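You operate a simulated robot arm through the tools that you are given. There is no shell and no other tool.

You are at the controls of a simulated robot arm. One attempt, no reset.

JOB
Tip the tub on the deck into tray 3, steam it to about 80 C and brush the beads clean.
Fine: use the brush in tray 3; steam shut again; tub and brush back. Set down upright: brush.

It is judged by the outcome, as a careful person would: the job done as asked, and still so three seconds after it is handed in. It fails if anything else is knocked over, pushed out of place, dropped, spilled or broken.

ROBOT AND FRAMES
A 6-joint arm with a two-finger gripper, fixed in place. Base frame: the origin is at the foot of the arm, x ahead of it, y to its left, z up. Readings come in cm, degrees, newtons and seconds.
It reaches about 129.8 cm from its shoulder. Its first joint turns from -149.0 to 149.0 degrees. Payload 1.57 kg.
The TCP is the grasp point between the finger pads, 2.1 cm short of the fingertips. In the tool frame z runs along the fingers and y along their closing line. Largest opening 7 cm; the body of the gripper starts 5 cm behind the TCP.
Orientation is that of the tool frame in the base frame, as a unit quaternion [x, y, z, w]. With the fingers straight down and closing along the base's y, the tool's x points along the base's -x, its y along +y and its z along -z.

CONTROLS
- The arm moves only by the tool move_arm. Its argument "moves" is a list that holds one entry, the list of rows, each a list of 7 numbers: the opening, from 0 (shut) to 1 (fully open), then the shift along the base's x, y, z in units of 50 mm (1.0 is 50 mm), then the turn, a rotation vector about the base's x, y, z in units of 5 degrees (1.0 is 5 degrees). In form: [[[fingers, dx, dy, dz, ax, ay, az], ...]]. A call has 1 to 20 rows; each row shifts and turns the commanded pose from where the row before left it. A call with a number of a shift or a turn outside -1 to 1 is refused whole. Rows are played at 5 a second. More than 5 cm and 8.6 degrees between two rows, or a gripper value outside its range, and nothing of the call is played. Where a pose cannot be reached the arm comes as near as it can. A force on the tool above 40 N (or 10 N above the force at the start of the call, whichever is more), or a blocked arm, ends the call early, and 0.2 s more pass. Each finger halts on what it meets, pressing with about 30 N; the grip force reading is that of the motor and also rises with nothing between the fingers. The clock runs only during rows and for 0.2 s after the last one: add rows that do not move to give the fingers time. It gives the time, the measured TCP pose, the force on the tool (base axes), the opening and the grip force at its end, in the units of the frame above (readings bear some noise), with the torque about the TCP (base axes, N m) and any sound that the robot's microphone picked up.
- Cameras (640 x 400 px; columns grow to the right, rows downward): "scene" is fixed at [40.03, -65.01, 160.33]; the picture's right is [0.89, -0.46, 0.00], its down [-0.29, -0.56, -0.78] and it looks along [0.36, 0.69, -0.63] (base axes); focal length 313 px, centre (320, 200). "wrist" rides on the gripper at [7.9, 0.4, -8.1] in the tool frame; the picture's right is [-0.05, 1.00, 0.00], its down [-0.67, -0.04, -0.74] and it looks along [-0.74, -0.04, 0.67] (tool axes); focal length 256 px, centre (320, 200). There is no depth. A picture from a camera that has moved, and an enlarged one, comes with that camera's place and axes in the base frame and with its lens.
- get_image(camera): a new picture of that camera. No time passes.
- lift_body(by): slides the trunk up (or, below 0, down) by that many cm; the arm rides with it, the base frame stays. It gives what a move gives, with no picture.
- enlarge(camera, box): a new picture of the part [left, top, right, bottom] of that camera's present view, enlarged. No time passes.
- job_done(): hands the job in; it is judged then, once.

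Places have to be worked out from the pictures, the camera data and where the tool is seen. Open the gripper and draw the arm clear of the work before you hand the job in, unless the task says otherwise.

The tools are called after "Emit:" as a command line: name --argument value ..., lists and objects as JSON in quotes. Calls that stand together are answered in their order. move_arm: Moves the arm, as the interface text tells. Its arguments: {"type":"object","properties":{"moves":{"type":"array"}},"required":["moves"]} The other tools are called the same way: lift_body (by) slides the trunk up or down; get_image (camera) takes a picture; enlarge (camera, box) takes an enlarged picture of a part of a camera's view; job_done () hands the job in.

At the start:

```text
time_s: 0.0
eef_pos: [74.44, 5.87, 126.54]
orientation: [0.0, 1.0, -0.001, 0.0]
contact_force: [-0.4, -0.7, 0.9]
moment: [-0.03, 0.01, 0.0]
grip_width: 7.01
grasp_force: 0.0
trunk travel left (down, up): [-94.7, 2.3]
```

scene: 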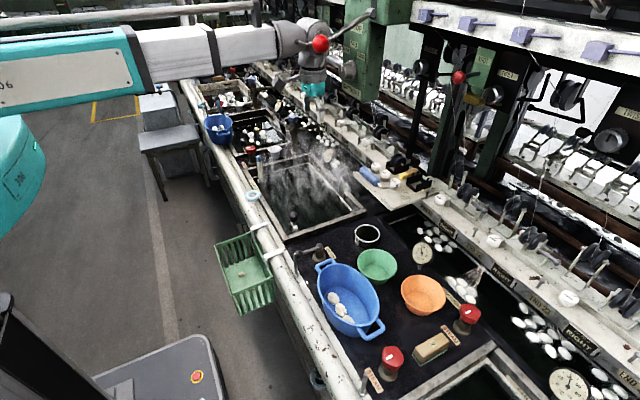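
wrist: 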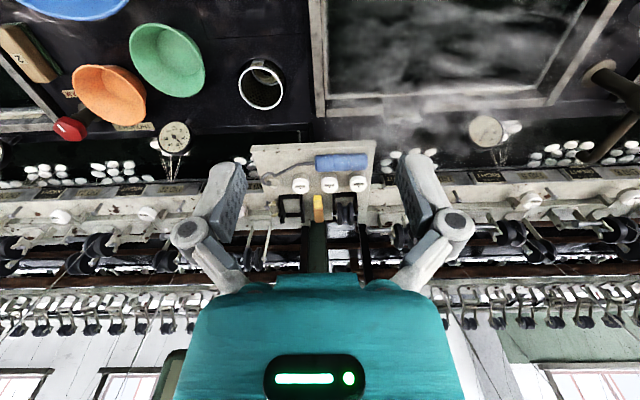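

I'll begin by looking closer at the work area from the scene camera before moving anything.

Emit:
enlarge --camera "scene" --box '[280, 200, 480, 400]'

Emit:
enlarge --camera "scene" --box '[440, 200, 640, 400]'

Emit:
enlarge --camera "scene" --box '[180, 60, 400, 240]'

Emit:
enlarge --camera "wrist" --box '[0, 0, 320, 200]'

Emit:
enlarge --camera "wrist" --box '[320, 0, 640, 200]'

```text
2.00 times, centred on (380, 300) of scene
camera zoom: at [40.03, -65.01, 160.33], right [0.89, -0.46, 0.0], down [-0.29, -0.56, -0.78], along [0.36, 0.69, -0.63], focal length 625 px, centre (200, 0)
```

zoom: 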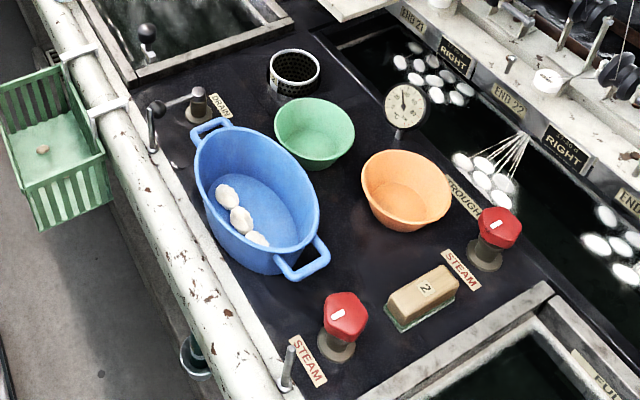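

```text
2.00 times, centred on (540, 300) of scene
camera zoom: at [40.03, -65.01, 160.33], right [0.89, -0.46, 0.0], down [-0.29, -0.56, -0.78], along [0.36, 0.69, -0.63], focal length 625 px, centre (-120, 0)
```

zoom: 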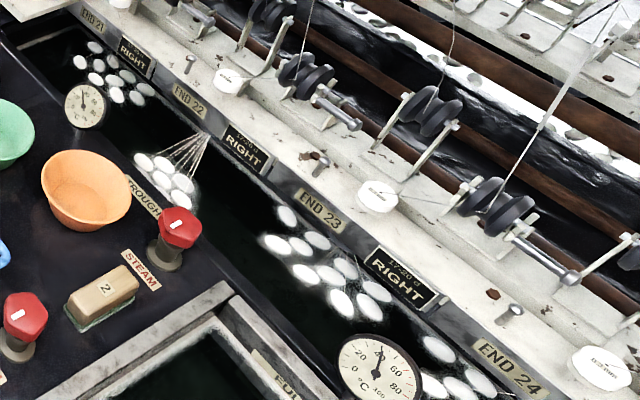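

```text
2.22 times, centred on (290, 150) of scene
camera zoom: at [40.03, -65.01, 160.33], right [0.89, -0.46, 0.0], down [-0.29, -0.56, -0.78], along [0.36, 0.69, -0.63], focal length 695 px, centre (387, 311)
```

zoom: 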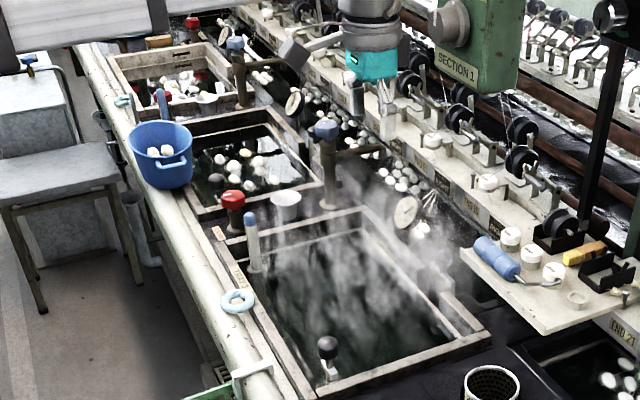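

```text
2.00 times, centred on (160, 100) of wrist
camera zoom: at [66.28, 6.42, 134.56], right [0.05, 1.0, 0.0], down [0.67, -0.04, 0.74], along [0.74, -0.04, -0.67], focal length 512 px, centre (640, 400)
```

zoom: 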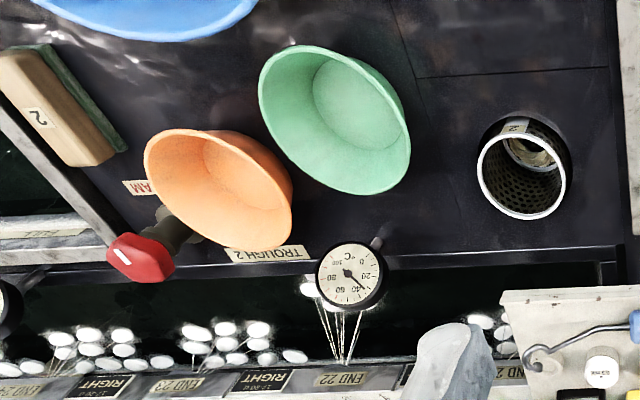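

```text
2.00 times, centred on (480, 100) of wrist
camera zoom: at [66.28, 6.42, 134.56], right [0.05, 1.0, 0.0], down [0.67, -0.04, 0.74], along [0.74, -0.04, -0.67], focal length 512 px, centre (0, 400)
```

zoom: 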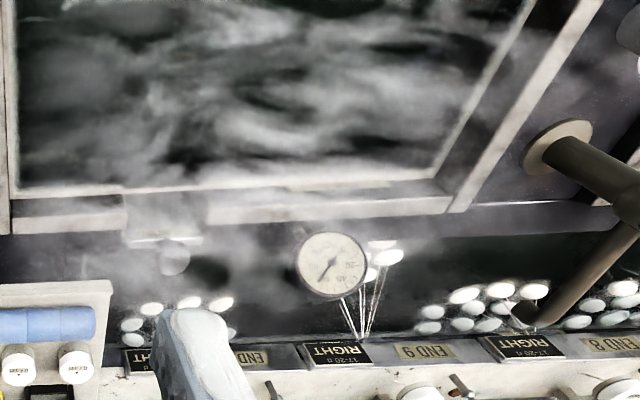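

The labels matter (which tray is 3, which valve is whose), so I zoom tighter on tray rims, brush blocks and labels.

Emit:
enlarge --camera "scene" --box '[220, 140, 320, 240]'

Emit:
enlarge --camera "scene" --box '[180, 60, 280, 130]'

Emit:
enlarge --camera "scene" --box '[240, 90, 350, 170]'

Emit:
enlarge --camera "scene" --box '[420, 320, 560, 400]'

Emit:
enlarge --camera "scene" --box '[340, 300, 480, 400]'

Emit:
enlarge --camera "scene" --box '[290, 220, 400, 300]'

```text
4.00 times, centred on (270, 190) of scene
camera zoom: at [40.03, -65.01, 160.33], right [0.89, -0.46, 0.0], down [-0.29, -0.56, -0.78], along [0.36, 0.69, -0.63], focal length 1251 px, centre (520, 240)
```

zoom: 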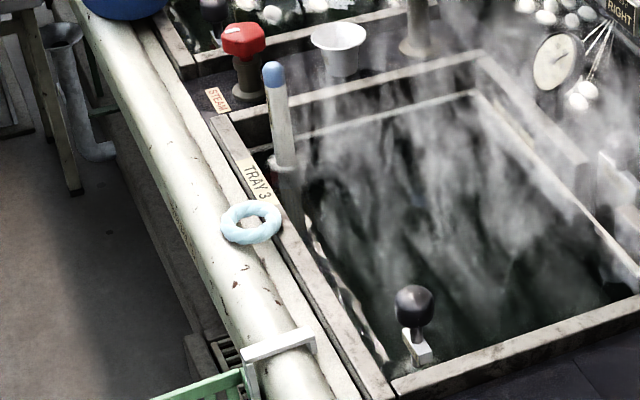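

```text
5.71 times, centred on (230, 95) of scene
camera zoom: at [40.03, -65.01, 160.33], right [0.89, -0.46, 0.0], down [-0.29, -0.56, -0.78], along [0.36, 0.69, -0.63], focal length 1787 px, centre (834, 800)
```

zoom: 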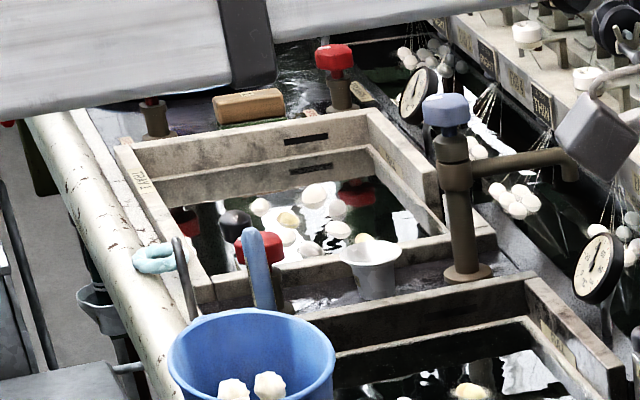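

```text
5.00 times, centred on (295, 130) of scene
camera zoom: at [40.03, -65.01, 160.33], right [0.89, -0.46, 0.0], down [-0.29, -0.56, -0.78], along [0.36, 0.69, -0.63], focal length 1564 px, centre (445, 550)
```

zoom: 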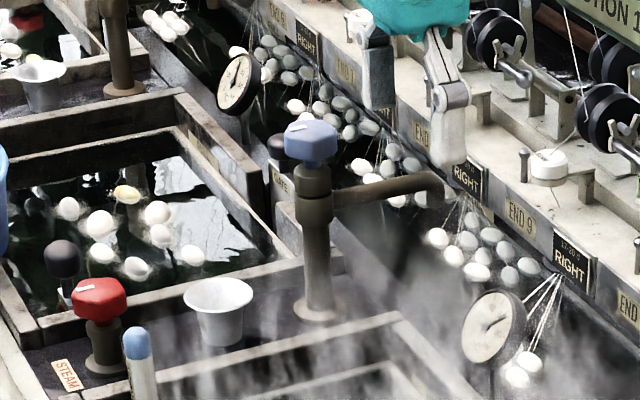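

```text
4.57 times, centred on (490, 360) of scene
camera zoom: at [40.03, -65.01, 160.33], right [0.89, -0.46, 0.0], down [-0.29, -0.56, -0.78], along [0.36, 0.69, -0.63], focal length 1430 px, centre (-457, -531)
```

zoom: 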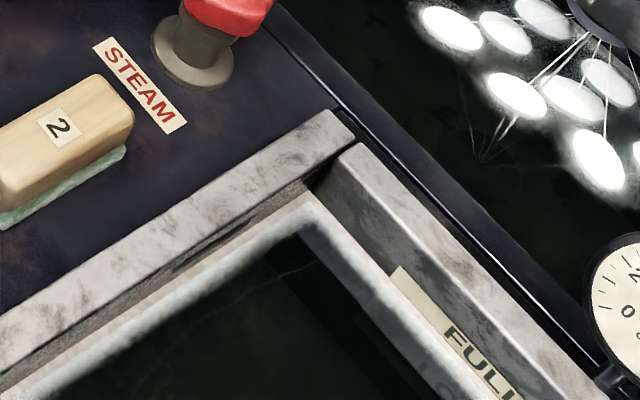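

```text
4.00 times, centred on (410, 350) of scene
camera zoom: at [40.03, -65.01, 160.33], right [0.89, -0.46, 0.0], down [-0.29, -0.56, -0.78], along [0.36, 0.69, -0.63], focal length 1251 px, centre (-40, -400)
```

zoom: 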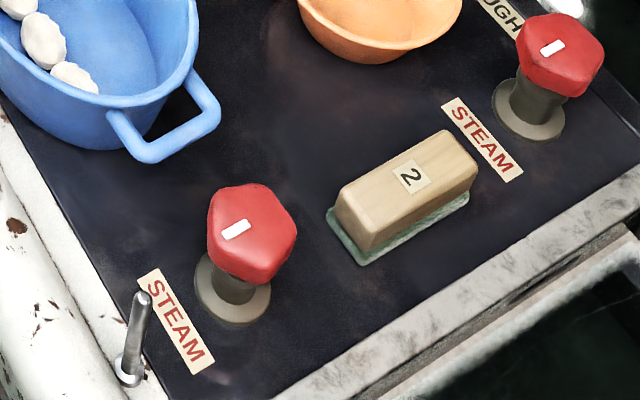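

```text
5.00 times, centred on (345, 260) of scene
camera zoom: at [40.03, -65.01, 160.33], right [0.89, -0.46, 0.0], down [-0.29, -0.56, -0.78], along [0.36, 0.69, -0.63], focal length 1564 px, centre (195, -100)
```

zoom: 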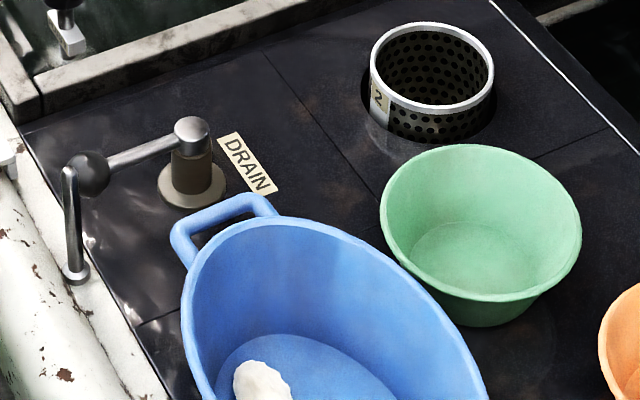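

Tray 3 is the steaming tray (label on its left rim). I look closer at its brush, its steam valve, the black knob and the dials.

Emit:
enlarge --camera "scene" --box '[235, 135, 295, 185]'

Emit:
enlarge --camera "scene" --box '[310, 135, 350, 175]'

Emit:
enlarge --camera "scene" --box '[270, 190, 330, 240]'

Emit:
enlarge --camera "scene" --box '[400, 235, 450, 280]'

Emit:
enlarge --camera "scene" --box '[300, 250, 400, 345]'

Emit:
enlarge --camera "wrist" --box '[450, 90, 540, 170]'

```text
8.00 times, centred on (265, 160) of scene
camera zoom: at [40.03, -65.01, 160.33], right [0.89, -0.46, 0.0], down [-0.29, -0.56, -0.78], along [0.36, 0.69, -0.63], focal length 2502 px, centre (760, 520)
```

zoom: 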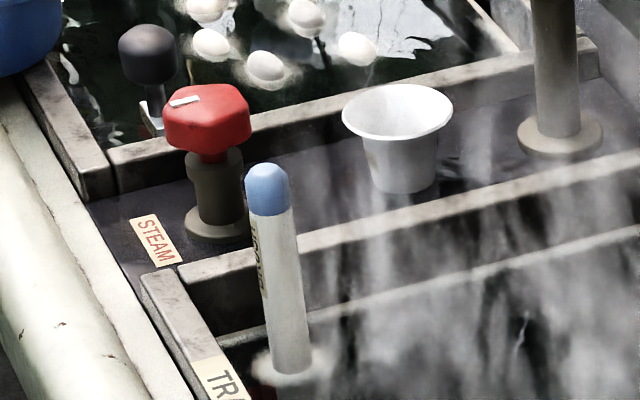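

```text
10.00 times, centred on (330, 155) of scene
camera zoom: at [40.03, -65.01, 160.33], right [0.89, -0.46, 0.0], down [-0.29, -0.56, -0.78], along [0.36, 0.69, -0.63], focal length 3127 px, centre (220, 650)
```

zoom: 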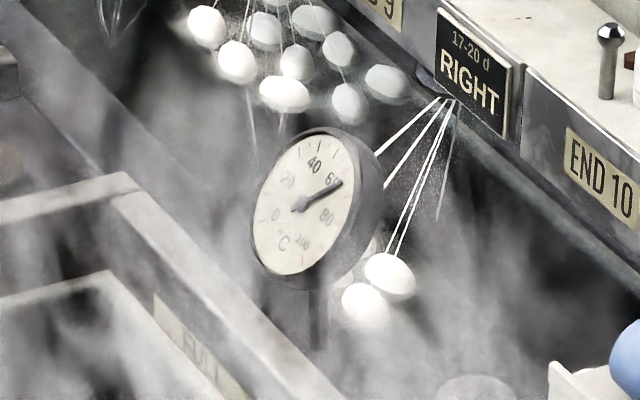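

```text
8.00 times, centred on (300, 215) of scene
camera zoom: at [40.03, -65.01, 160.33], right [0.89, -0.46, 0.0], down [-0.29, -0.56, -0.78], along [0.36, 0.69, -0.63], focal length 2502 px, centre (480, 80)
```

zoom: 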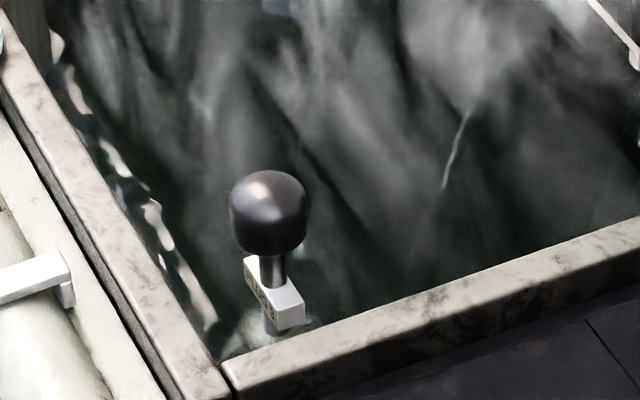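

```text
8.89 times, centred on (425, 258) of scene
camera zoom: at [40.03, -65.01, 160.33], right [0.89, -0.46, 0.0], down [-0.29, -0.56, -0.78], along [0.36, 0.69, -0.63], focal length 2780 px, centre (-613, -311)
```

zoom: 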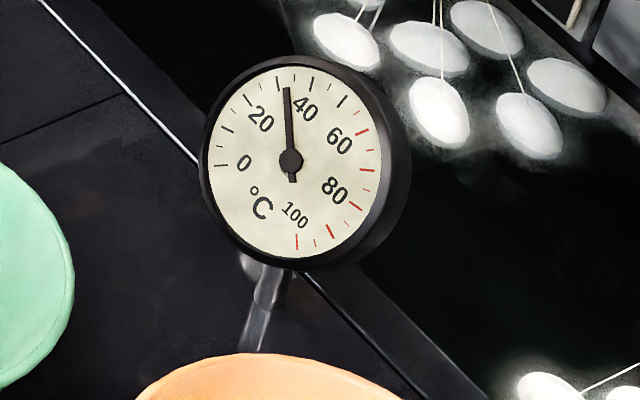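

```text
4.21 times, centred on (350, 298) of scene
camera zoom: at [40.03, -65.01, 160.33], right [0.89, -0.46, 0.0], down [-0.29, -0.56, -0.78], along [0.36, 0.69, -0.63], focal length 1317 px, centre (194, -210)
```

zoom: 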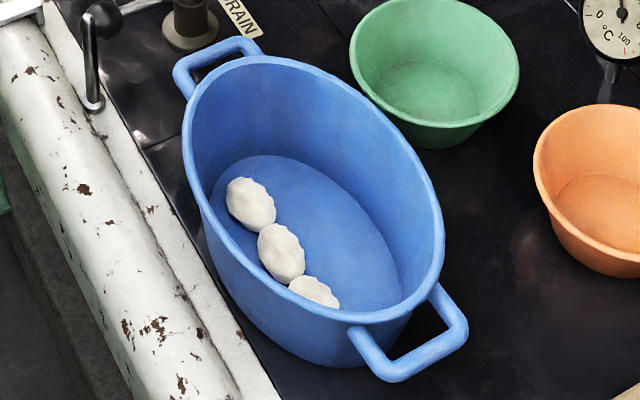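

```text
5.00 times, centred on (495, 130) of wrist
camera zoom: at [66.28, 6.42, 134.56], right [0.05, 1.0, 0.0], down [0.67, -0.04, 0.74], along [0.74, -0.04, -0.67], focal length 1280 px, centre (-555, 550)
```

zoom: 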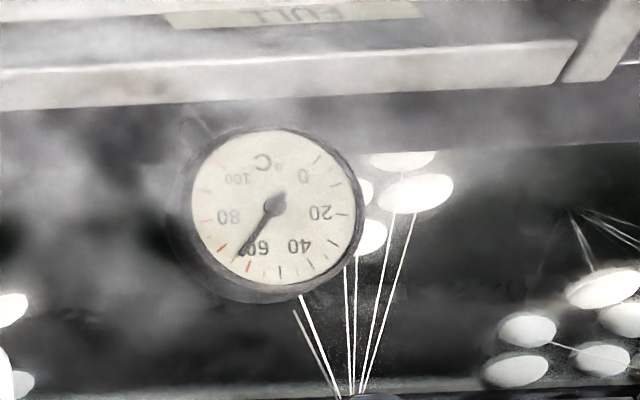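

Dial by tray 3 reads about 63 °C. Two things stand in tray 3 (blue-topped stick and black-knobbed piece); I zoom hard on both to tell which is the brush.

Emit:
enlarge --camera "scene" --box '[262, 150, 282, 185]'

Emit:
enlarge --camera "scene" --box '[290, 208, 315, 235]'

Emit:
enlarge --camera "scene" --box '[215, 85, 265, 130]'

Emit:
enlarge --camera "scene" --box '[230, 175, 270, 215]'

Emit:
enlarge --camera "scene" --box '[550, 360, 600, 400]'

Emit:
enlarge --camera "scene" --box '[345, 155, 435, 215]'

```text
11.43 times, centred on (272, 168) of scene
camera zoom: at [40.03, -65.01, 160.33], right [0.89, -0.46, 0.0], down [-0.29, -0.56, -0.78], along [0.36, 0.69, -0.63], focal length 3574 px, centre (869, 571)
```

zoom: 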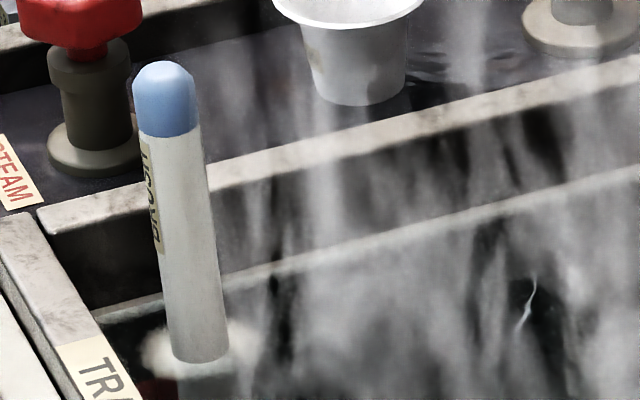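

```text
14.81 times, centred on (302, 222) of scene
camera zoom: at [40.03, -65.01, 160.33], right [0.89, -0.46, 0.0], down [-0.29, -0.56, -0.78], along [0.36, 0.69, -0.63], focal length 4633 px, centre (579, -118)
```

zoom: 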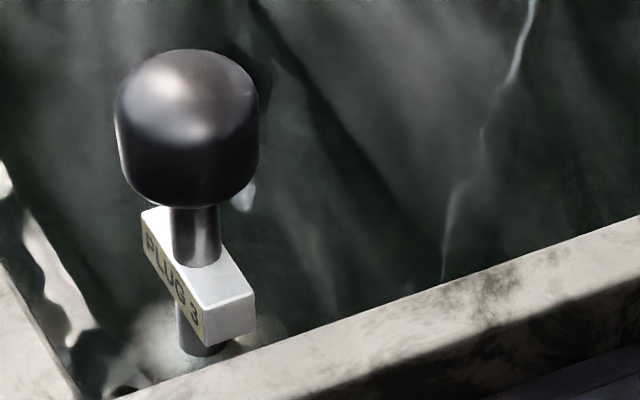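

```text
8.89 times, centred on (240, 108) of scene
camera zoom: at [40.03, -65.01, 160.33], right [0.89, -0.46, 0.0], down [-0.29, -0.56, -0.78], along [0.36, 0.69, -0.63], focal length 2780 px, centre (1031, 1022)
```

zoom: 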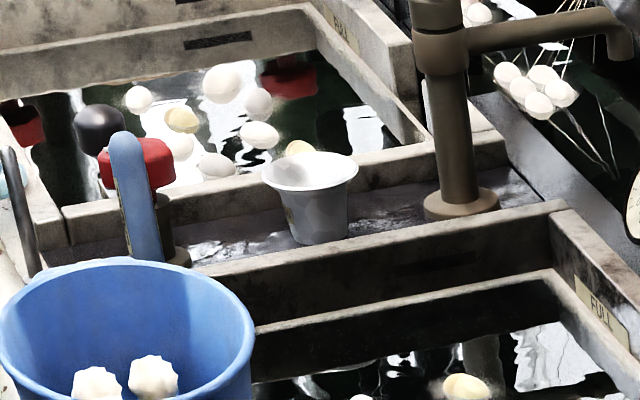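

```text
10.00 times, centred on (250, 195) of scene
camera zoom: at [40.03, -65.01, 160.33], right [0.89, -0.46, 0.0], down [-0.29, -0.56, -0.78], along [0.36, 0.69, -0.63], focal length 3127 px, centre (1020, 250)
```

zoom: 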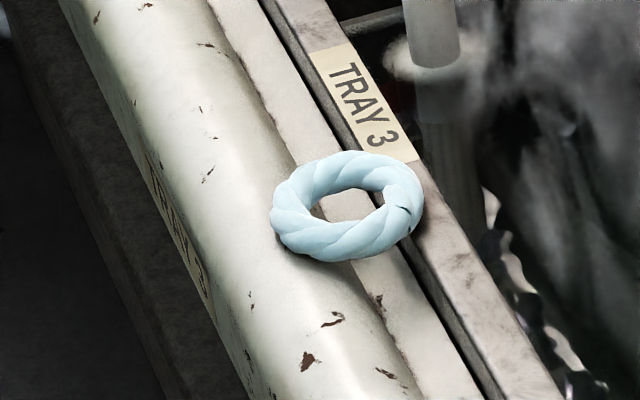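

```text
10.00 times, centred on (575, 380) of scene
camera zoom: at [40.03, -65.01, 160.33], right [0.89, -0.46, 0.0], down [-0.29, -0.56, -0.78], along [0.36, 0.69, -0.63], focal length 3127 px, centre (-2230, -1600)
```

zoom: 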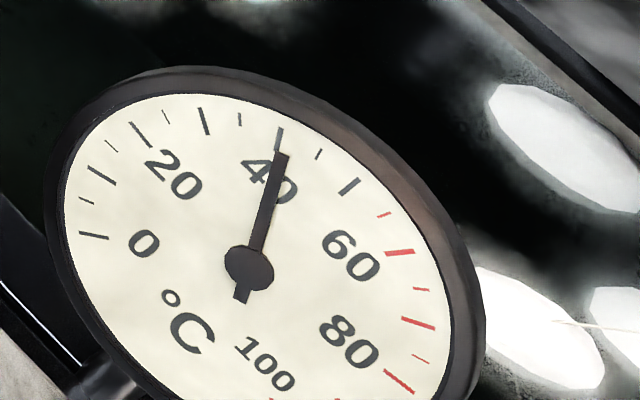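

```text
6.67 times, centred on (390, 185) of scene
camera zoom: at [40.03, -65.01, 160.33], right [0.89, -0.46, 0.0], down [-0.29, -0.56, -0.78], along [0.36, 0.69, -0.63], focal length 2085 px, centre (-147, 300)
```

zoom: 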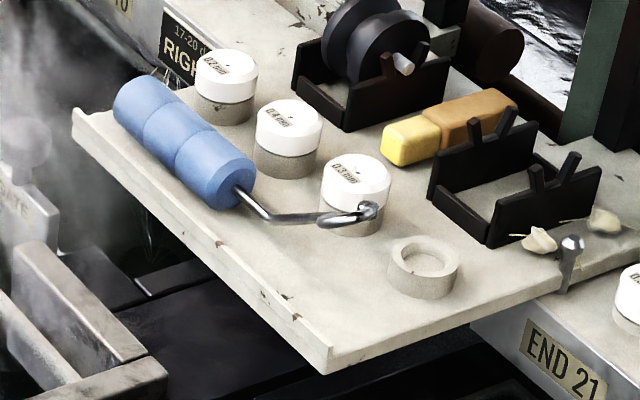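

Black knob is "PLUG 3" (leave it), so the labelled blue-topped stick should be the brush; the red valve at tray 3's far-left corner is its steam valve. I draw the arm back toward the robot and leftward to get the wrist camera looking onto tray 3.

Emit:
move_arm --moves '[[[1, -0.73, 0.3, 0, 0, 0, 0], [1, -0.73, 0.3, 0, 0, 0, 0], [1, -0.73, 0.3, 0, 0, 0, 0], [1, -0.73, 0.3, 0, 0, 0, 0], [1, -0.73, 0.3, 0, 0, 0, 0], [1, -0.73, 0.3, 0, 0, 0, 0], [1, -0.73, 0.3, 0, 0, 0, 0], [1, -0.73, 0.3, 0, 0, 0, 0]]]'

```text
time_s: 1.8
eef_pos: [49.56, 19.8, 126.44]
orientation: [0.0, 1.0, 0.0, 0.0]
contact_force: [-0.4, 0.6, 0.3]
moment: [0.0, 0.02, 0.0]
grip_width: 6.99
grasp_force: 0.1
out of reach, approached as far as the arm can: row 7, 8
trunk travel left (down, up): [-94.7, 2.3]
```

The arm stopped at its inner limit (x≈49.6). I look from here.

Emit:
get_image --camera "wrist"

Emit:
get_image --camera "scene"

```text
taken
camera wrist: at [41.4, 20.34, 134.59], right [0.05, 1.0, 0.0], down [0.67, -0.04, 0.74], along [0.74, -0.04, -0.67], focal length 256 px, centre (320, 200)
```

wrist: 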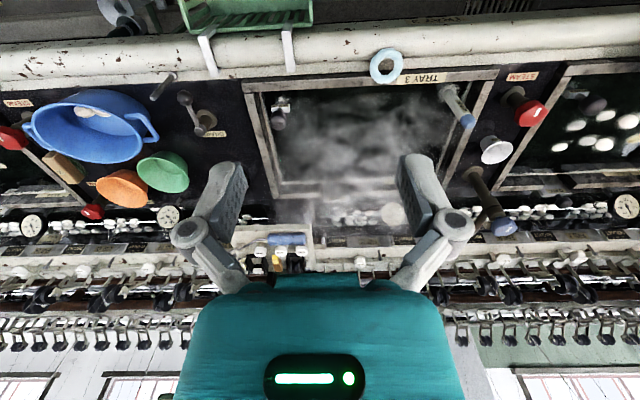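

```text
taken
```

scene: 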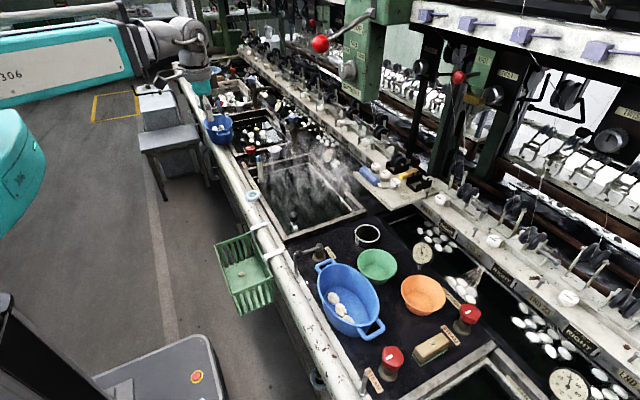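

Very good overview of tray 3 and deck. I zoom on the parts in this wrist view.

Emit:
enlarge --camera "wrist" --box '[420, 60, 560, 160]'

Emit:
enlarge --camera "wrist" --box '[240, 50, 440, 220]'

Emit:
enlarge --camera "wrist" --box '[0, 60, 250, 240]'

Emit:
enlarge --camera "wrist" --box '[430, 75, 490, 140]'

Emit:
enlarge --camera "wrist" --box '[10, 70, 170, 180]'

```text
4.00 times, centred on (490, 110) of wrist
camera zoom: at [41.4, 20.34, 134.59], right [0.05, 1.0, 0.0], down [0.67, -0.04, 0.74], along [0.74, -0.04, -0.67], focal length 1024 px, centre (-360, 560)
```

zoom: 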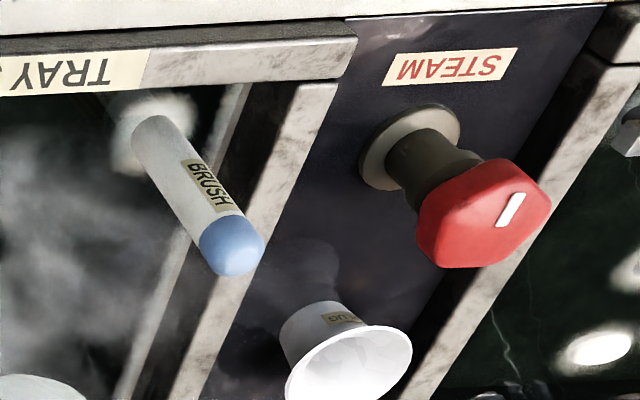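

```text
2.35 times, centred on (340, 135) of wrist
camera zoom: at [41.4, 20.34, 134.59], right [0.05, 1.0, 0.0], down [0.67, -0.04, 0.74], along [0.74, -0.04, -0.67], focal length 602 px, centre (273, 353)
```

zoom: 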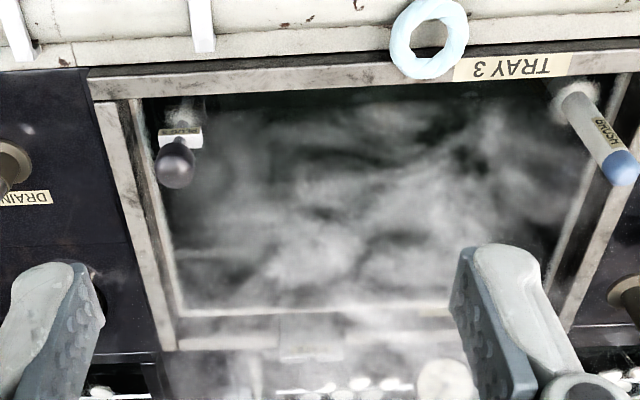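

```text
2.22 times, centred on (125, 150) of wrist
camera zoom: at [41.4, 20.34, 134.59], right [0.05, 1.0, 0.0], down [0.67, -0.04, 0.74], along [0.74, -0.04, -0.67], focal length 569 px, centre (753, 311)
```

zoom: 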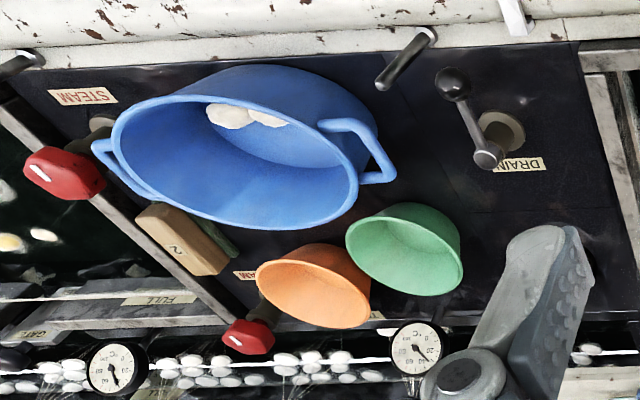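

```text
6.15 times, centred on (460, 108) of wrist
camera zoom: at [41.4, 20.34, 134.59], right [0.05, 1.0, 0.0], down [0.67, -0.04, 0.74], along [0.74, -0.04, -0.67], focal length 1575 px, centre (-542, 769)
```

zoom: 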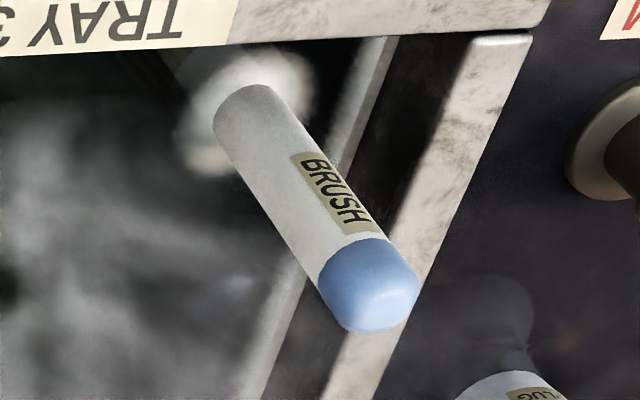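

```text
3.64 times, centred on (90, 125) of wrist
camera zoom: at [41.4, 20.34, 134.59], right [0.05, 1.0, 0.0], down [0.67, -0.04, 0.74], along [0.74, -0.04, -0.67], focal length 931 px, centre (1156, 473)
```

zoom: 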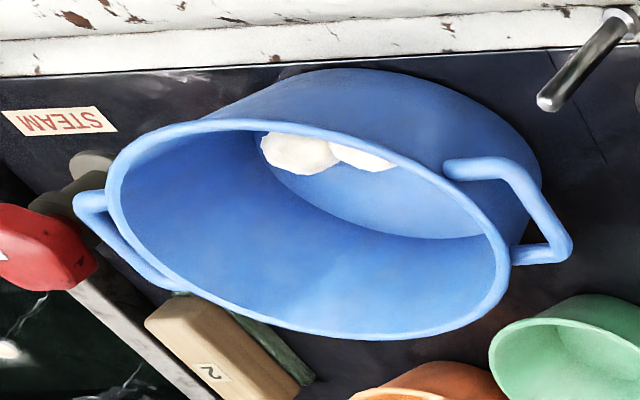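

Brush confirmed ("BRUSH" on the blue-topped stick at about (69.6, 48, top 90.7)); the tray 3 valve is at about (70, 62.4, knob 87); the tub is centred about (68, -26), long axis along y, rim near z 90.5. I swing above the tub, turning the fingers so they close along x, to look at its near (-x) rim.

Emit:
move_arm --moves '[[[1, 0.12, -0.45, -0.14, 0, 0, -0.9], [1, 0.12, -0.45, -0.14, 0, 0, -0.9], [1, 0.12, -0.45, -0.14, 0, 0, -0.9], [1, 0.12, -0.45, -0.14, 0, 0, -0.9], [1, 0.12, -0.45, -0.14, 0, 0, -0.9], [1, 0.12, -0.45, -0.14, 0, 0, -0.9], [1, 0.12, -0.45, -0.14, 0, 0, -0.9], [1, 0.12, -0.45, -0.14, 0, 0, -0.9], [1, 0.12, -0.45, -0.14, 0, 0, -0.9], [1, 0.12, -0.45, -0.14, 0, 0, -0.9], [1, 0.12, -0.45, -0.14, 0, 0, -0.9], [1, 0.12, -0.45, -0.14, 0, 0, -0.9], [1, 0.12, -0.45, -0.14, 0, 0, -0.9], [1, 0.12, -0.45, -0.14, 0, 0, -0.9], [1, 0.12, -0.45, -0.14, 0, 0, -0.9], [1, 0.12, -0.45, -0.14, 0, 0, -0.9], [1, 0.12, -0.45, -0.14, 0, 0, -0.9], [1, 0.12, -0.45, -0.14, 0, 0, -0.9], [1, 0.12, -0.45, -0.14, 0, 0, -0.9], [1, 0.12, -0.45, -0.14, 0, 0, -0.9]]]'

```text
time_s: 6.0
eef_pos: [62.38, -25.21, 126.53]
orientation: [0.707, 0.707, 0.0, 0.0]
contact_force: [0.1, 0.2, -0.7]
moment: [0.0, 0.01, 0.0]
grip_width: 6.98
grasp_force: 0.1
out of reach, approached as far as the arm can: row 1, 2, 3, 4, 5, 6, 7, 8, 9, 10, 11, 12, 13, 14, 15, 16, 17, 18, 19, 20
trunk travel left (down, up): [-94.7, 2.3]
```

The rotation worked but the arm won't go below z≈126 at this trunk height, so I lower the trunk instead, 15 cm first.

Emit:
lift_body --by -15

Emit:
get_image --camera "wrist"

Emit:
get_image --camera "scene"

```text
time_s: 7.8
eef_pos: [62.3, -25.07, 111.52]
orientation: [0.707, 0.707, 0.0, 0.0]
contact_force: [0.9, 0.3, -0.4]
moment: [0.03, -0.02, -0.01]
grip_width: 7.03
grasp_force: 0.0
trunk travel left (down, up): [-79.7, 17.3]
```

```text
taken
camera wrist: at [62.55, -17.07, 119.57], right [1.0, -0.05, 0.0], down [-0.04, -0.67, 0.74], along [-0.04, -0.74, -0.67], focal length 256 px, centre (320, 200)
```

wrist: 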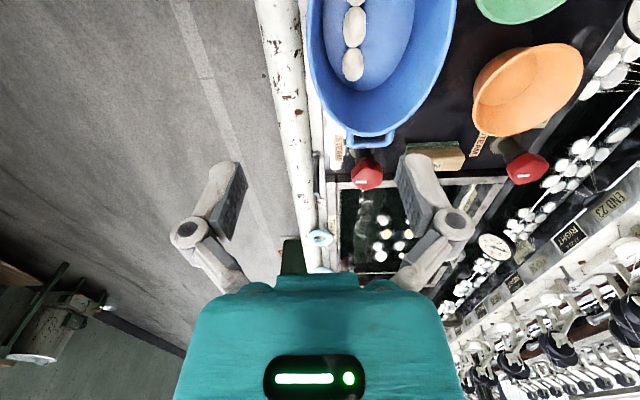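

```text
taken
```

scene: 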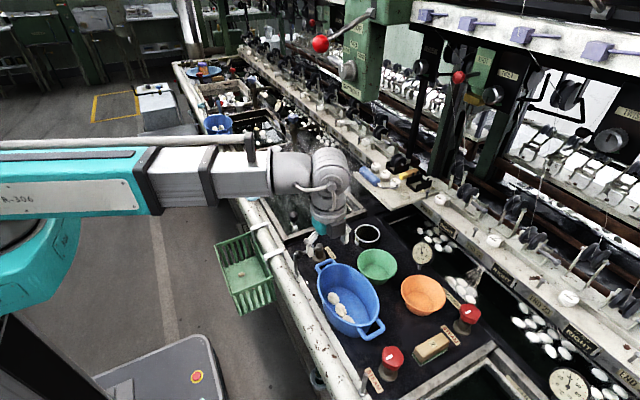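

Readings agree: tub spans x≈61 to 75 at y≈-25, handle bar at y≈-37.6. I back off in +y a bit to see the whole tub, its wall taper and the surroundings of the near rim.

Emit:
move_arm --moves '[[[1, 0, 0.8, 0, 0, 0, 0], [1, 0, 0.8, 0, 0, 0, 0], [1, 0, 0.8, 0, 0, 0, 0], [1, 0, 0.8, 0, 0, 0, 0]]]'

Emit:
get_image --camera "wrist"

Emit:
enlarge --camera "wrist" --box '[220, 0, 540, 200]'

Emit:
enlarge --camera "scene" --box '[290, 230, 410, 350]'

```text
time_s: 8.8
eef_pos: [62.22, -9.09, 111.62]
orientation: [0.707, 0.707, 0.001, 0.0]
contact_force: [-0.6, -0.6, -0.5]
moment: [0.0, -0.03, 0.03]
grip_width: 6.99
grasp_force: 0.1
trunk travel left (down, up): [-79.7, 17.3]
```

```text
taken
camera wrist: at [62.5, -1.07, 119.56], right [1.0, -0.05, 0.0], down [-0.04, -0.67, 0.75], along [-0.04, -0.74, -0.67], focal length 256 px, centre (320, 200)
```

wrist: 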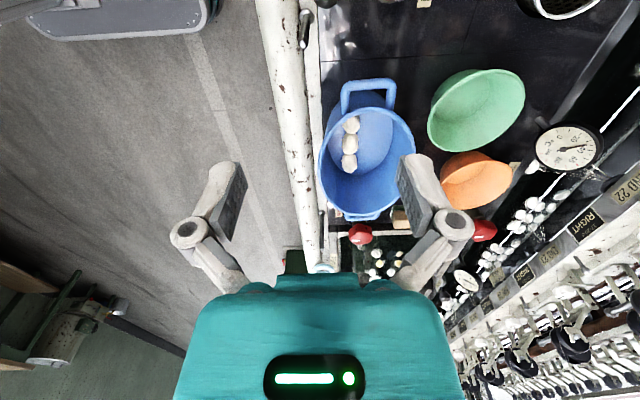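

```text
2.00 times, centred on (380, 100) of wrist
camera zoom: at [62.5, -1.07, 119.56], right [1.0, -0.05, 0.0], down [-0.04, -0.67, 0.75], along [-0.04, -0.74, -0.67], focal length 512 px, centre (200, 400)
```

zoom: 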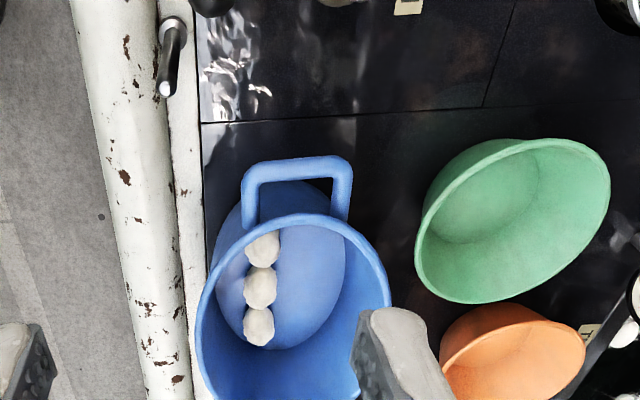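

```text
3.33 times, centred on (350, 290) of scene
camera zoom: at [40.03, -65.01, 160.33], right [0.89, -0.46, 0.0], down [-0.29, -0.56, -0.78], along [0.36, 0.69, -0.63], focal length 1042 px, centre (220, -100)
```

zoom: 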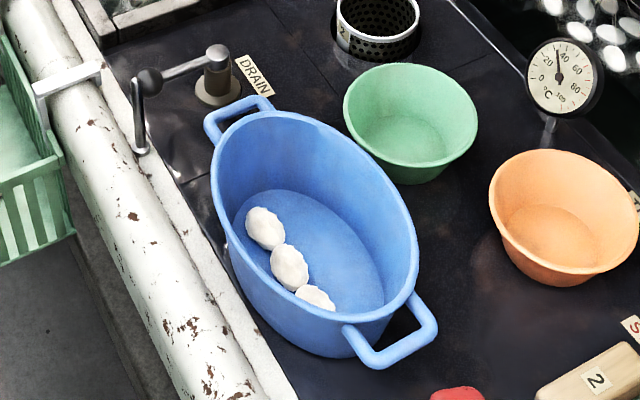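

From this view: near rim outer edge at x≈61.0, wall ~0.6 cm thick leaning out about 10°, tub centre y≈-26, rim z≈90.8; the rail beside it tops out around z≈86, so I'll grip high and only part open. I move over the rim midpoint with a 10° tilt to match the wall.

Emit:
move_arm --moves '[[[0.55, -0.04, -0.85, 0, 0, -0.5, 0], [0.55, -0.04, -0.85, 0, 0, -0.5, 0], [0.55, -0.04, -0.86, 0, 0, -0.5, 0], [0.55, -0.04, -0.86, 0, 0, -0.5, 0], [0.55, 0, 0, 0, 0, 0, 0]]]'

Emit:
lift_body --by -13

Emit:
get_image --camera "wrist"

Emit:
enlarge --camera "scene" --box '[270, 180, 410, 340]'

```text
time_s: 9.9
eef_pos: [61.47, -26.36, 111.81]
orientation: [0.705, 0.704, 0.061, 0.06]
contact_force: [-0.5, -0.1, -0.3]
moment: [0.04, 0.0, 0.01]
grip_width: 3.84
grasp_force: 0.1
trunk travel left (down, up): [-79.7, 17.3]
```

```text
time_s: 11.5
eef_pos: [61.49, -26.28, 98.76]
orientation: [0.704, 0.705, 0.063, 0.061]
contact_force: [0.1, 0.1, -0.1]
moment: [-0.02, 0.03, -0.01]
grip_width: 3.85
grasp_force: 0.1
trunk travel left (down, up): [-66.7, 30.3]
```

```text
taken
camera wrist: at [60.22, -18.24, 106.8], right [0.98, -0.05, 0.17], down [-0.16, -0.67, 0.73], along [0.08, -0.74, -0.66], focal length 256 px, centre (320, 200)
```

wrist: 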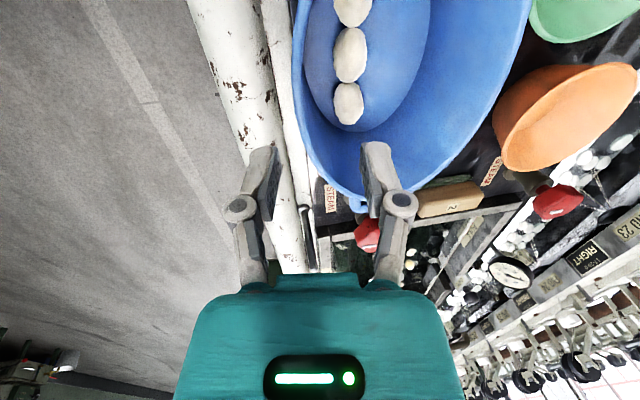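

```text
2.50 times, centred on (340, 260) of scene
camera zoom: at [40.03, -65.01, 160.33], right [0.89, -0.46, 0.0], down [-0.29, -0.56, -0.78], along [0.36, 0.69, -0.63], focal length 782 px, centre (270, 50)
```

zoom: 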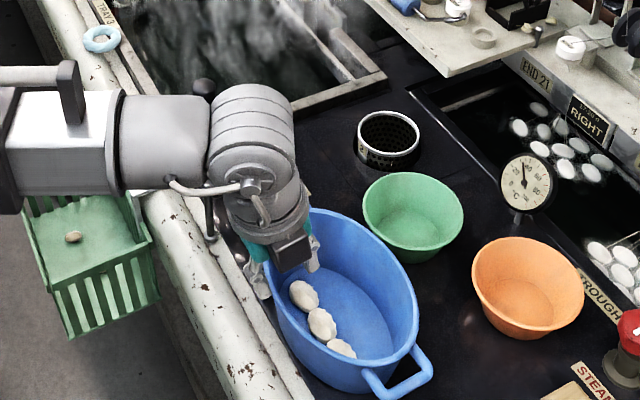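

Fingers straddle the near rim (rim outer edge ≈61.2, TCP x 61.5) and the forearm stays well above the rail. I lower the trunk 9 cm so the pads overlap the wall by about 3 cm.

Emit:
lift_body --by -9

Emit:
get_image --camera "wrist"

Emit:
enlarge --camera "scene" --box '[270, 200, 410, 340]'

```text
time_s: 12.8
eef_pos: [61.38, -26.17, 89.84]
orientation: [0.704, 0.705, 0.062, 0.062]
contact_force: [-0.2, 0.7, 0.1]
moment: [0.0, -0.04, 0.0]
grip_width: 3.87
grasp_force: 0.2
trunk travel left (down, up): [-57.7, 39.3]
```

```text
taken
camera wrist: at [60.23, -18.24, 97.8], right [0.98, -0.05, 0.17], down [-0.16, -0.67, 0.73], along [0.08, -0.74, -0.66], focal length 256 px, centre (320, 200)
```

wrist: 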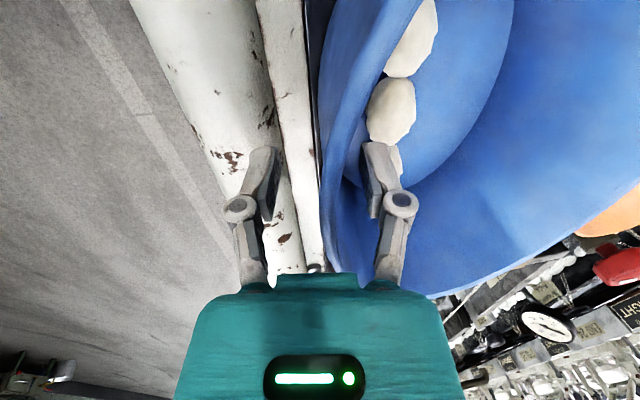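

```text
2.86 times, centred on (340, 270) of scene
camera zoom: at [40.03, -65.01, 160.33], right [0.89, -0.46, 0.0], down [-0.29, -0.56, -0.78], along [0.36, 0.69, -0.63], focal length 894 px, centre (263, 0)
```

zoom: 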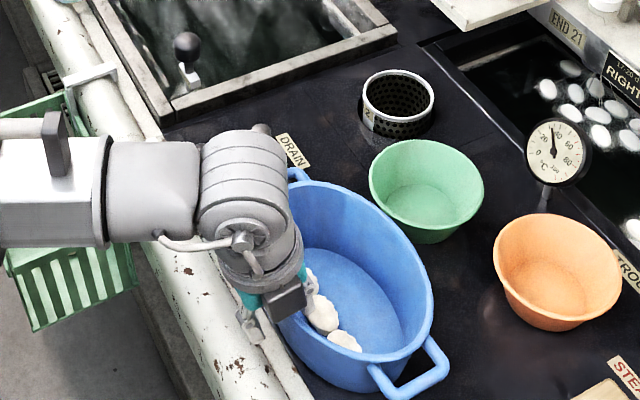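

The rim wall sits between the fingers with no contact so far. I close the gripper on it.

Emit:
move_arm --moves '[[[0, 0, 0, 0, 0, 0, 0], [0, 0, 0, 0, 0, 0, 0], [0, 0, 0, 0, 0, 0, 0], [0, 0, 0, 0, 0, 0, 0], [0, 0, 0, 0, 0, 0, 0], [0, 0, 0, 0, 0, 0, 0], [0, 0, 0, 0, 0, 0, 0]]]'

Emit:
get_image --camera "wrist"

Emit:
enlarge --camera "scene" --box '[270, 200, 410, 340]'

```text
time_s: 14.4
eef_pos: [61.41, -26.3, 89.76]
orientation: [0.704, 0.704, 0.061, 0.062]
contact_force: [0.3, -0.6, -0.4]
moment: [-0.02, 0.07, -0.02]
grip_width: 0.6
grasp_force: 29.9
trunk travel left (down, up): [-57.7, 39.3]
```

```text
taken
camera wrist: at [60.24, -18.25, 97.79], right [0.98, -0.05, 0.17], down [-0.16, -0.67, 0.73], along [0.08, -0.74, -0.66], focal length 256 px, centre (320, 200)
```

wrist: 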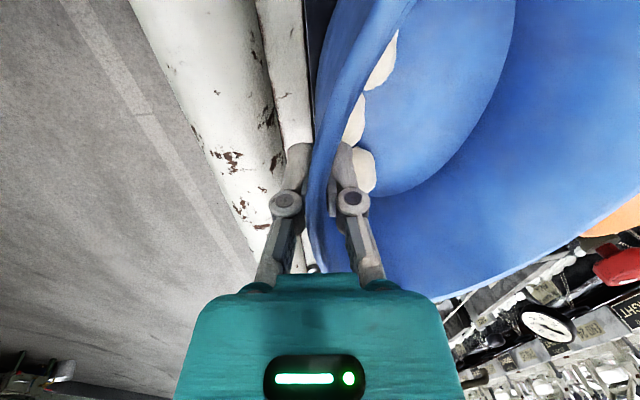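

```text
2.86 times, centred on (340, 270) of scene
camera zoom: at [40.03, -65.01, 160.33], right [0.89, -0.46, 0.0], down [-0.29, -0.56, -0.78], along [0.36, 0.69, -0.63], focal length 894 px, centre (263, 0)
```

zoom: 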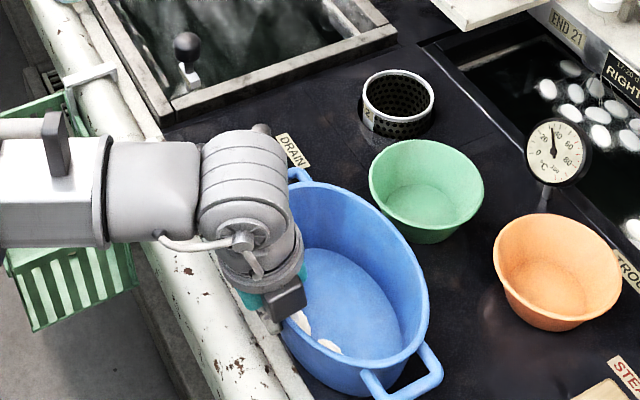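

Gripped: 0.6 cm wall at 30 N. I lift 2 cm first to feel the weight and see whether the tub stays level.

Emit:
lift_body --by 2

Emit:
enlarge --camera "scene" --box '[270, 200, 410, 340]'

```text
time_s: 15.1
eef_pos: [61.48, -26.21, 91.87]
orientation: [0.704, 0.705, 0.062, 0.061]
contact_force: [0.3, 0.2, -1.7]
moment: [0.02, 0.12, -0.01]
grip_width: 0.6
grasp_force: 29.8
trunk travel left (down, up): [-59.7, 37.3]
```

```text
2.86 times, centred on (340, 270) of scene
camera zoom: at [40.03, -65.01, 160.33], right [0.89, -0.46, 0.0], down [-0.29, -0.56, -0.78], along [0.36, 0.69, -0.63], focal length 894 px, centre (263, 0)
```

zoom: 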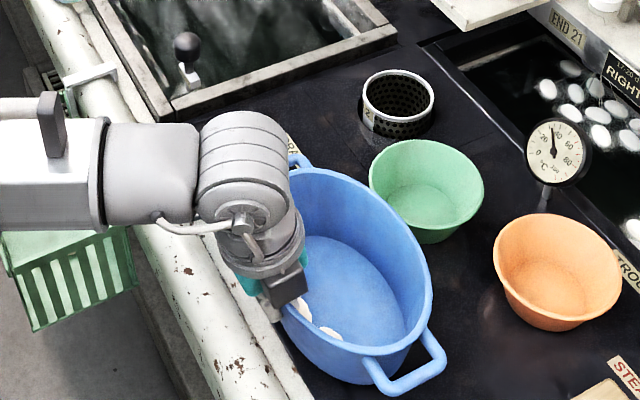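

Tub is light (~1.7 N) and hangs level. I raise it clear of everything.

Emit:
lift_body --by 22

Emit:
get_image --camera "scene"

```text
time_s: 17.4
eef_pos: [61.5, -26.28, 113.84]
orientation: [0.705, 0.704, 0.061, 0.062]
contact_force: [0.1, -0.3, -1.8]
moment: [0.02, 0.12, 0.04]
grip_width: 0.61
grasp_force: 30.4
trunk travel left (down, up): [-81.7, 15.3]
```

```text
taken
```

scene: 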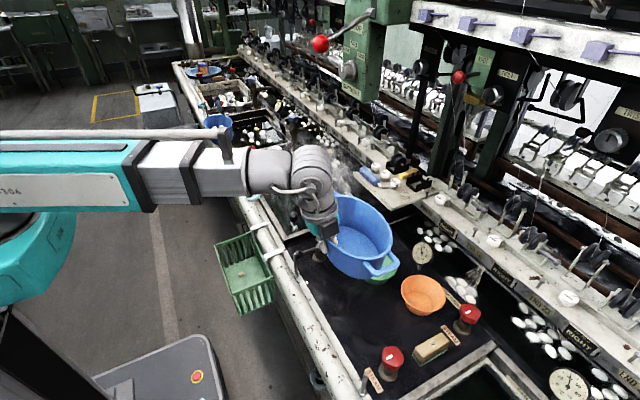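

Tub is clear and level. I carry it over tray 3 (TCP to about (72, 34)), slowly.

Emit:
move_arm --moves '[[[0, 0.105, 0.6, 0, 0, 0, 0], [0, 0.105, 0.6, 0, 0, 0, 0], [0, 0.105, 0.6, 0, 0, 0, 0], [0, 0.105, 0.6, 0, 0, 0, 0], [0, 0.105, 0.6, 0, 0, 0, 0], [0, 0.105, 0.6, 0, 0, 0, 0], [0, 0.105, 0.6, 0, 0, 0, 0], [0, 0.105, 0.6, 0, 0, 0, 0], [0, 0.105, 0.6, 0, 0, 0, 0], [0, 0.105, 0.6, 0, 0, 0, 0], [0, 0.105, 0.6, 0, 0, 0, 0], [0, 0.105, 0.6, 0, 0, 0, 0], [0, 0.105, 0.6, 0, 0, 0, 0], [0, 0.105, 0.6, 0, 0, 0, 0], [0, 0.105, 0.6, 0, 0, 0, 0], [0, 0.105, 0.6, 0, 0, 0, 0], [0, 0.105, 0.6, 0, 0, 0, 0], [0, 0.105, 0.6, 0, 0, 0, 0], [0, 0.105, 0.6, 0, 0, 0, 0], [0, 0.105, 0.6, 0, 0, 0, 0]]]'

Emit:
get_image --camera "scene"

Emit:
get_image --camera "wrist"

```text
time_s: 21.6
eef_pos: [71.91, 33.77, 113.87]
orientation: [0.705, 0.704, 0.062, 0.061]
contact_force: [0.9, -0.3, -1.9]
moment: [0.02, 0.1, -0.02]
grip_width: 0.61
grasp_force: 29.7
trunk travel left (down, up): [-81.7, 15.3]
```

```text
taken
```

scene: 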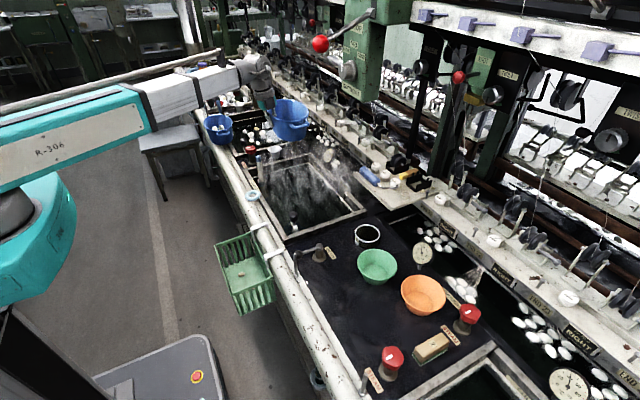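

```text
taken
camera wrist: at [70.73, 41.85, 121.76], right [0.98, -0.05, 0.17], down [-0.16, -0.67, 0.73], along [0.08, -0.74, -0.66], focal length 256 px, centre (320, 200)
```

wrist: 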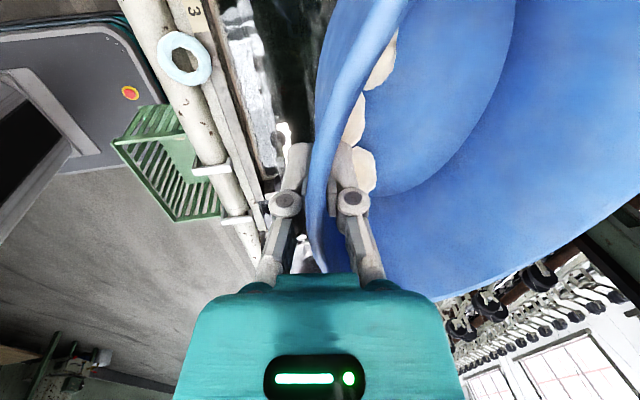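

Tub is over tray 3. I begin rolling it about the x axis (opening toward -y): first 45° as a reach test while the beads can't fall out yet.

Emit:
move_arm --moves '[[[0, 0, 0, 0, 1, 0, 0], [0, 0, 0, 0, 1, 0, 0], [0, 0, 0, 0, 1, 0, 0], [0, 0, 0, 0, 1, 0, 0], [0, 0, 0, 0, 1, 0, 0], [0, 0, 0, 0, 1, 0, 0], [0, 0, 0, 0, 1, 0, 0], [0, 0, 0, 0, 1, 0, 0], [0, 0, 0, 0, 1, 0, 0]]]'

Emit:
get_image --camera "scene"

Emit:
get_image --camera "wrist"

```text
time_s: 23.6
eef_pos: [71.78, 33.76, 119.13]
orientation: [0.675, 0.628, 0.326, -0.212]
contact_force: [0.3, -0.3, -1.7]
moment: [0.0, 0.09, 0.01]
grip_width: 0.59
grasp_force: 29.8
out of reach, approached as far as the arm can: row 3, 4, 5, 6, 7, 8, 9
trunk travel left (down, up): [-81.7, 15.3]
```

```text
taken
```

scene: 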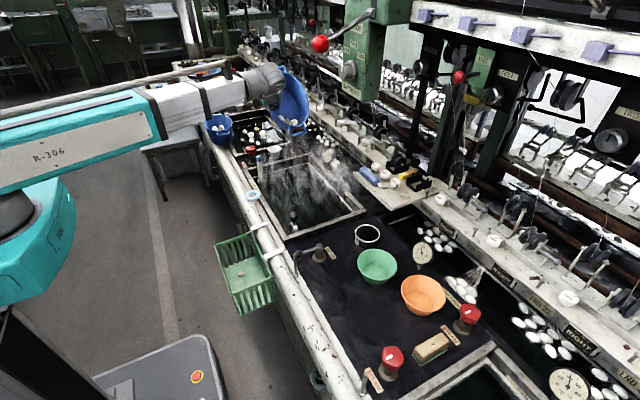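

```text
taken
camera wrist: at [70.64, 33.72, 130.39], right [0.98, -0.16, 0.08], down [-0.16, -0.99, 0.04], along [0.08, -0.06, -1.0], focal length 256 px, centre (320, 200)
```

wrist: 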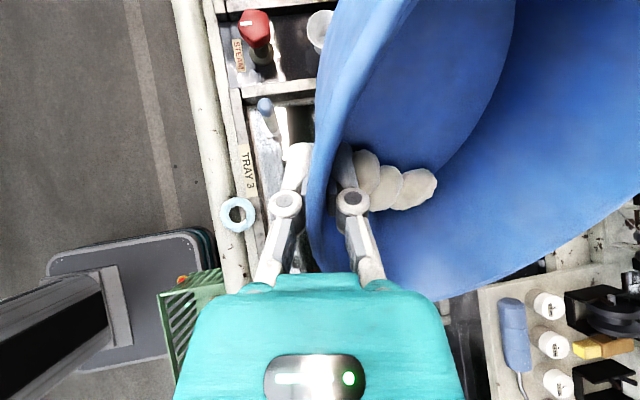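

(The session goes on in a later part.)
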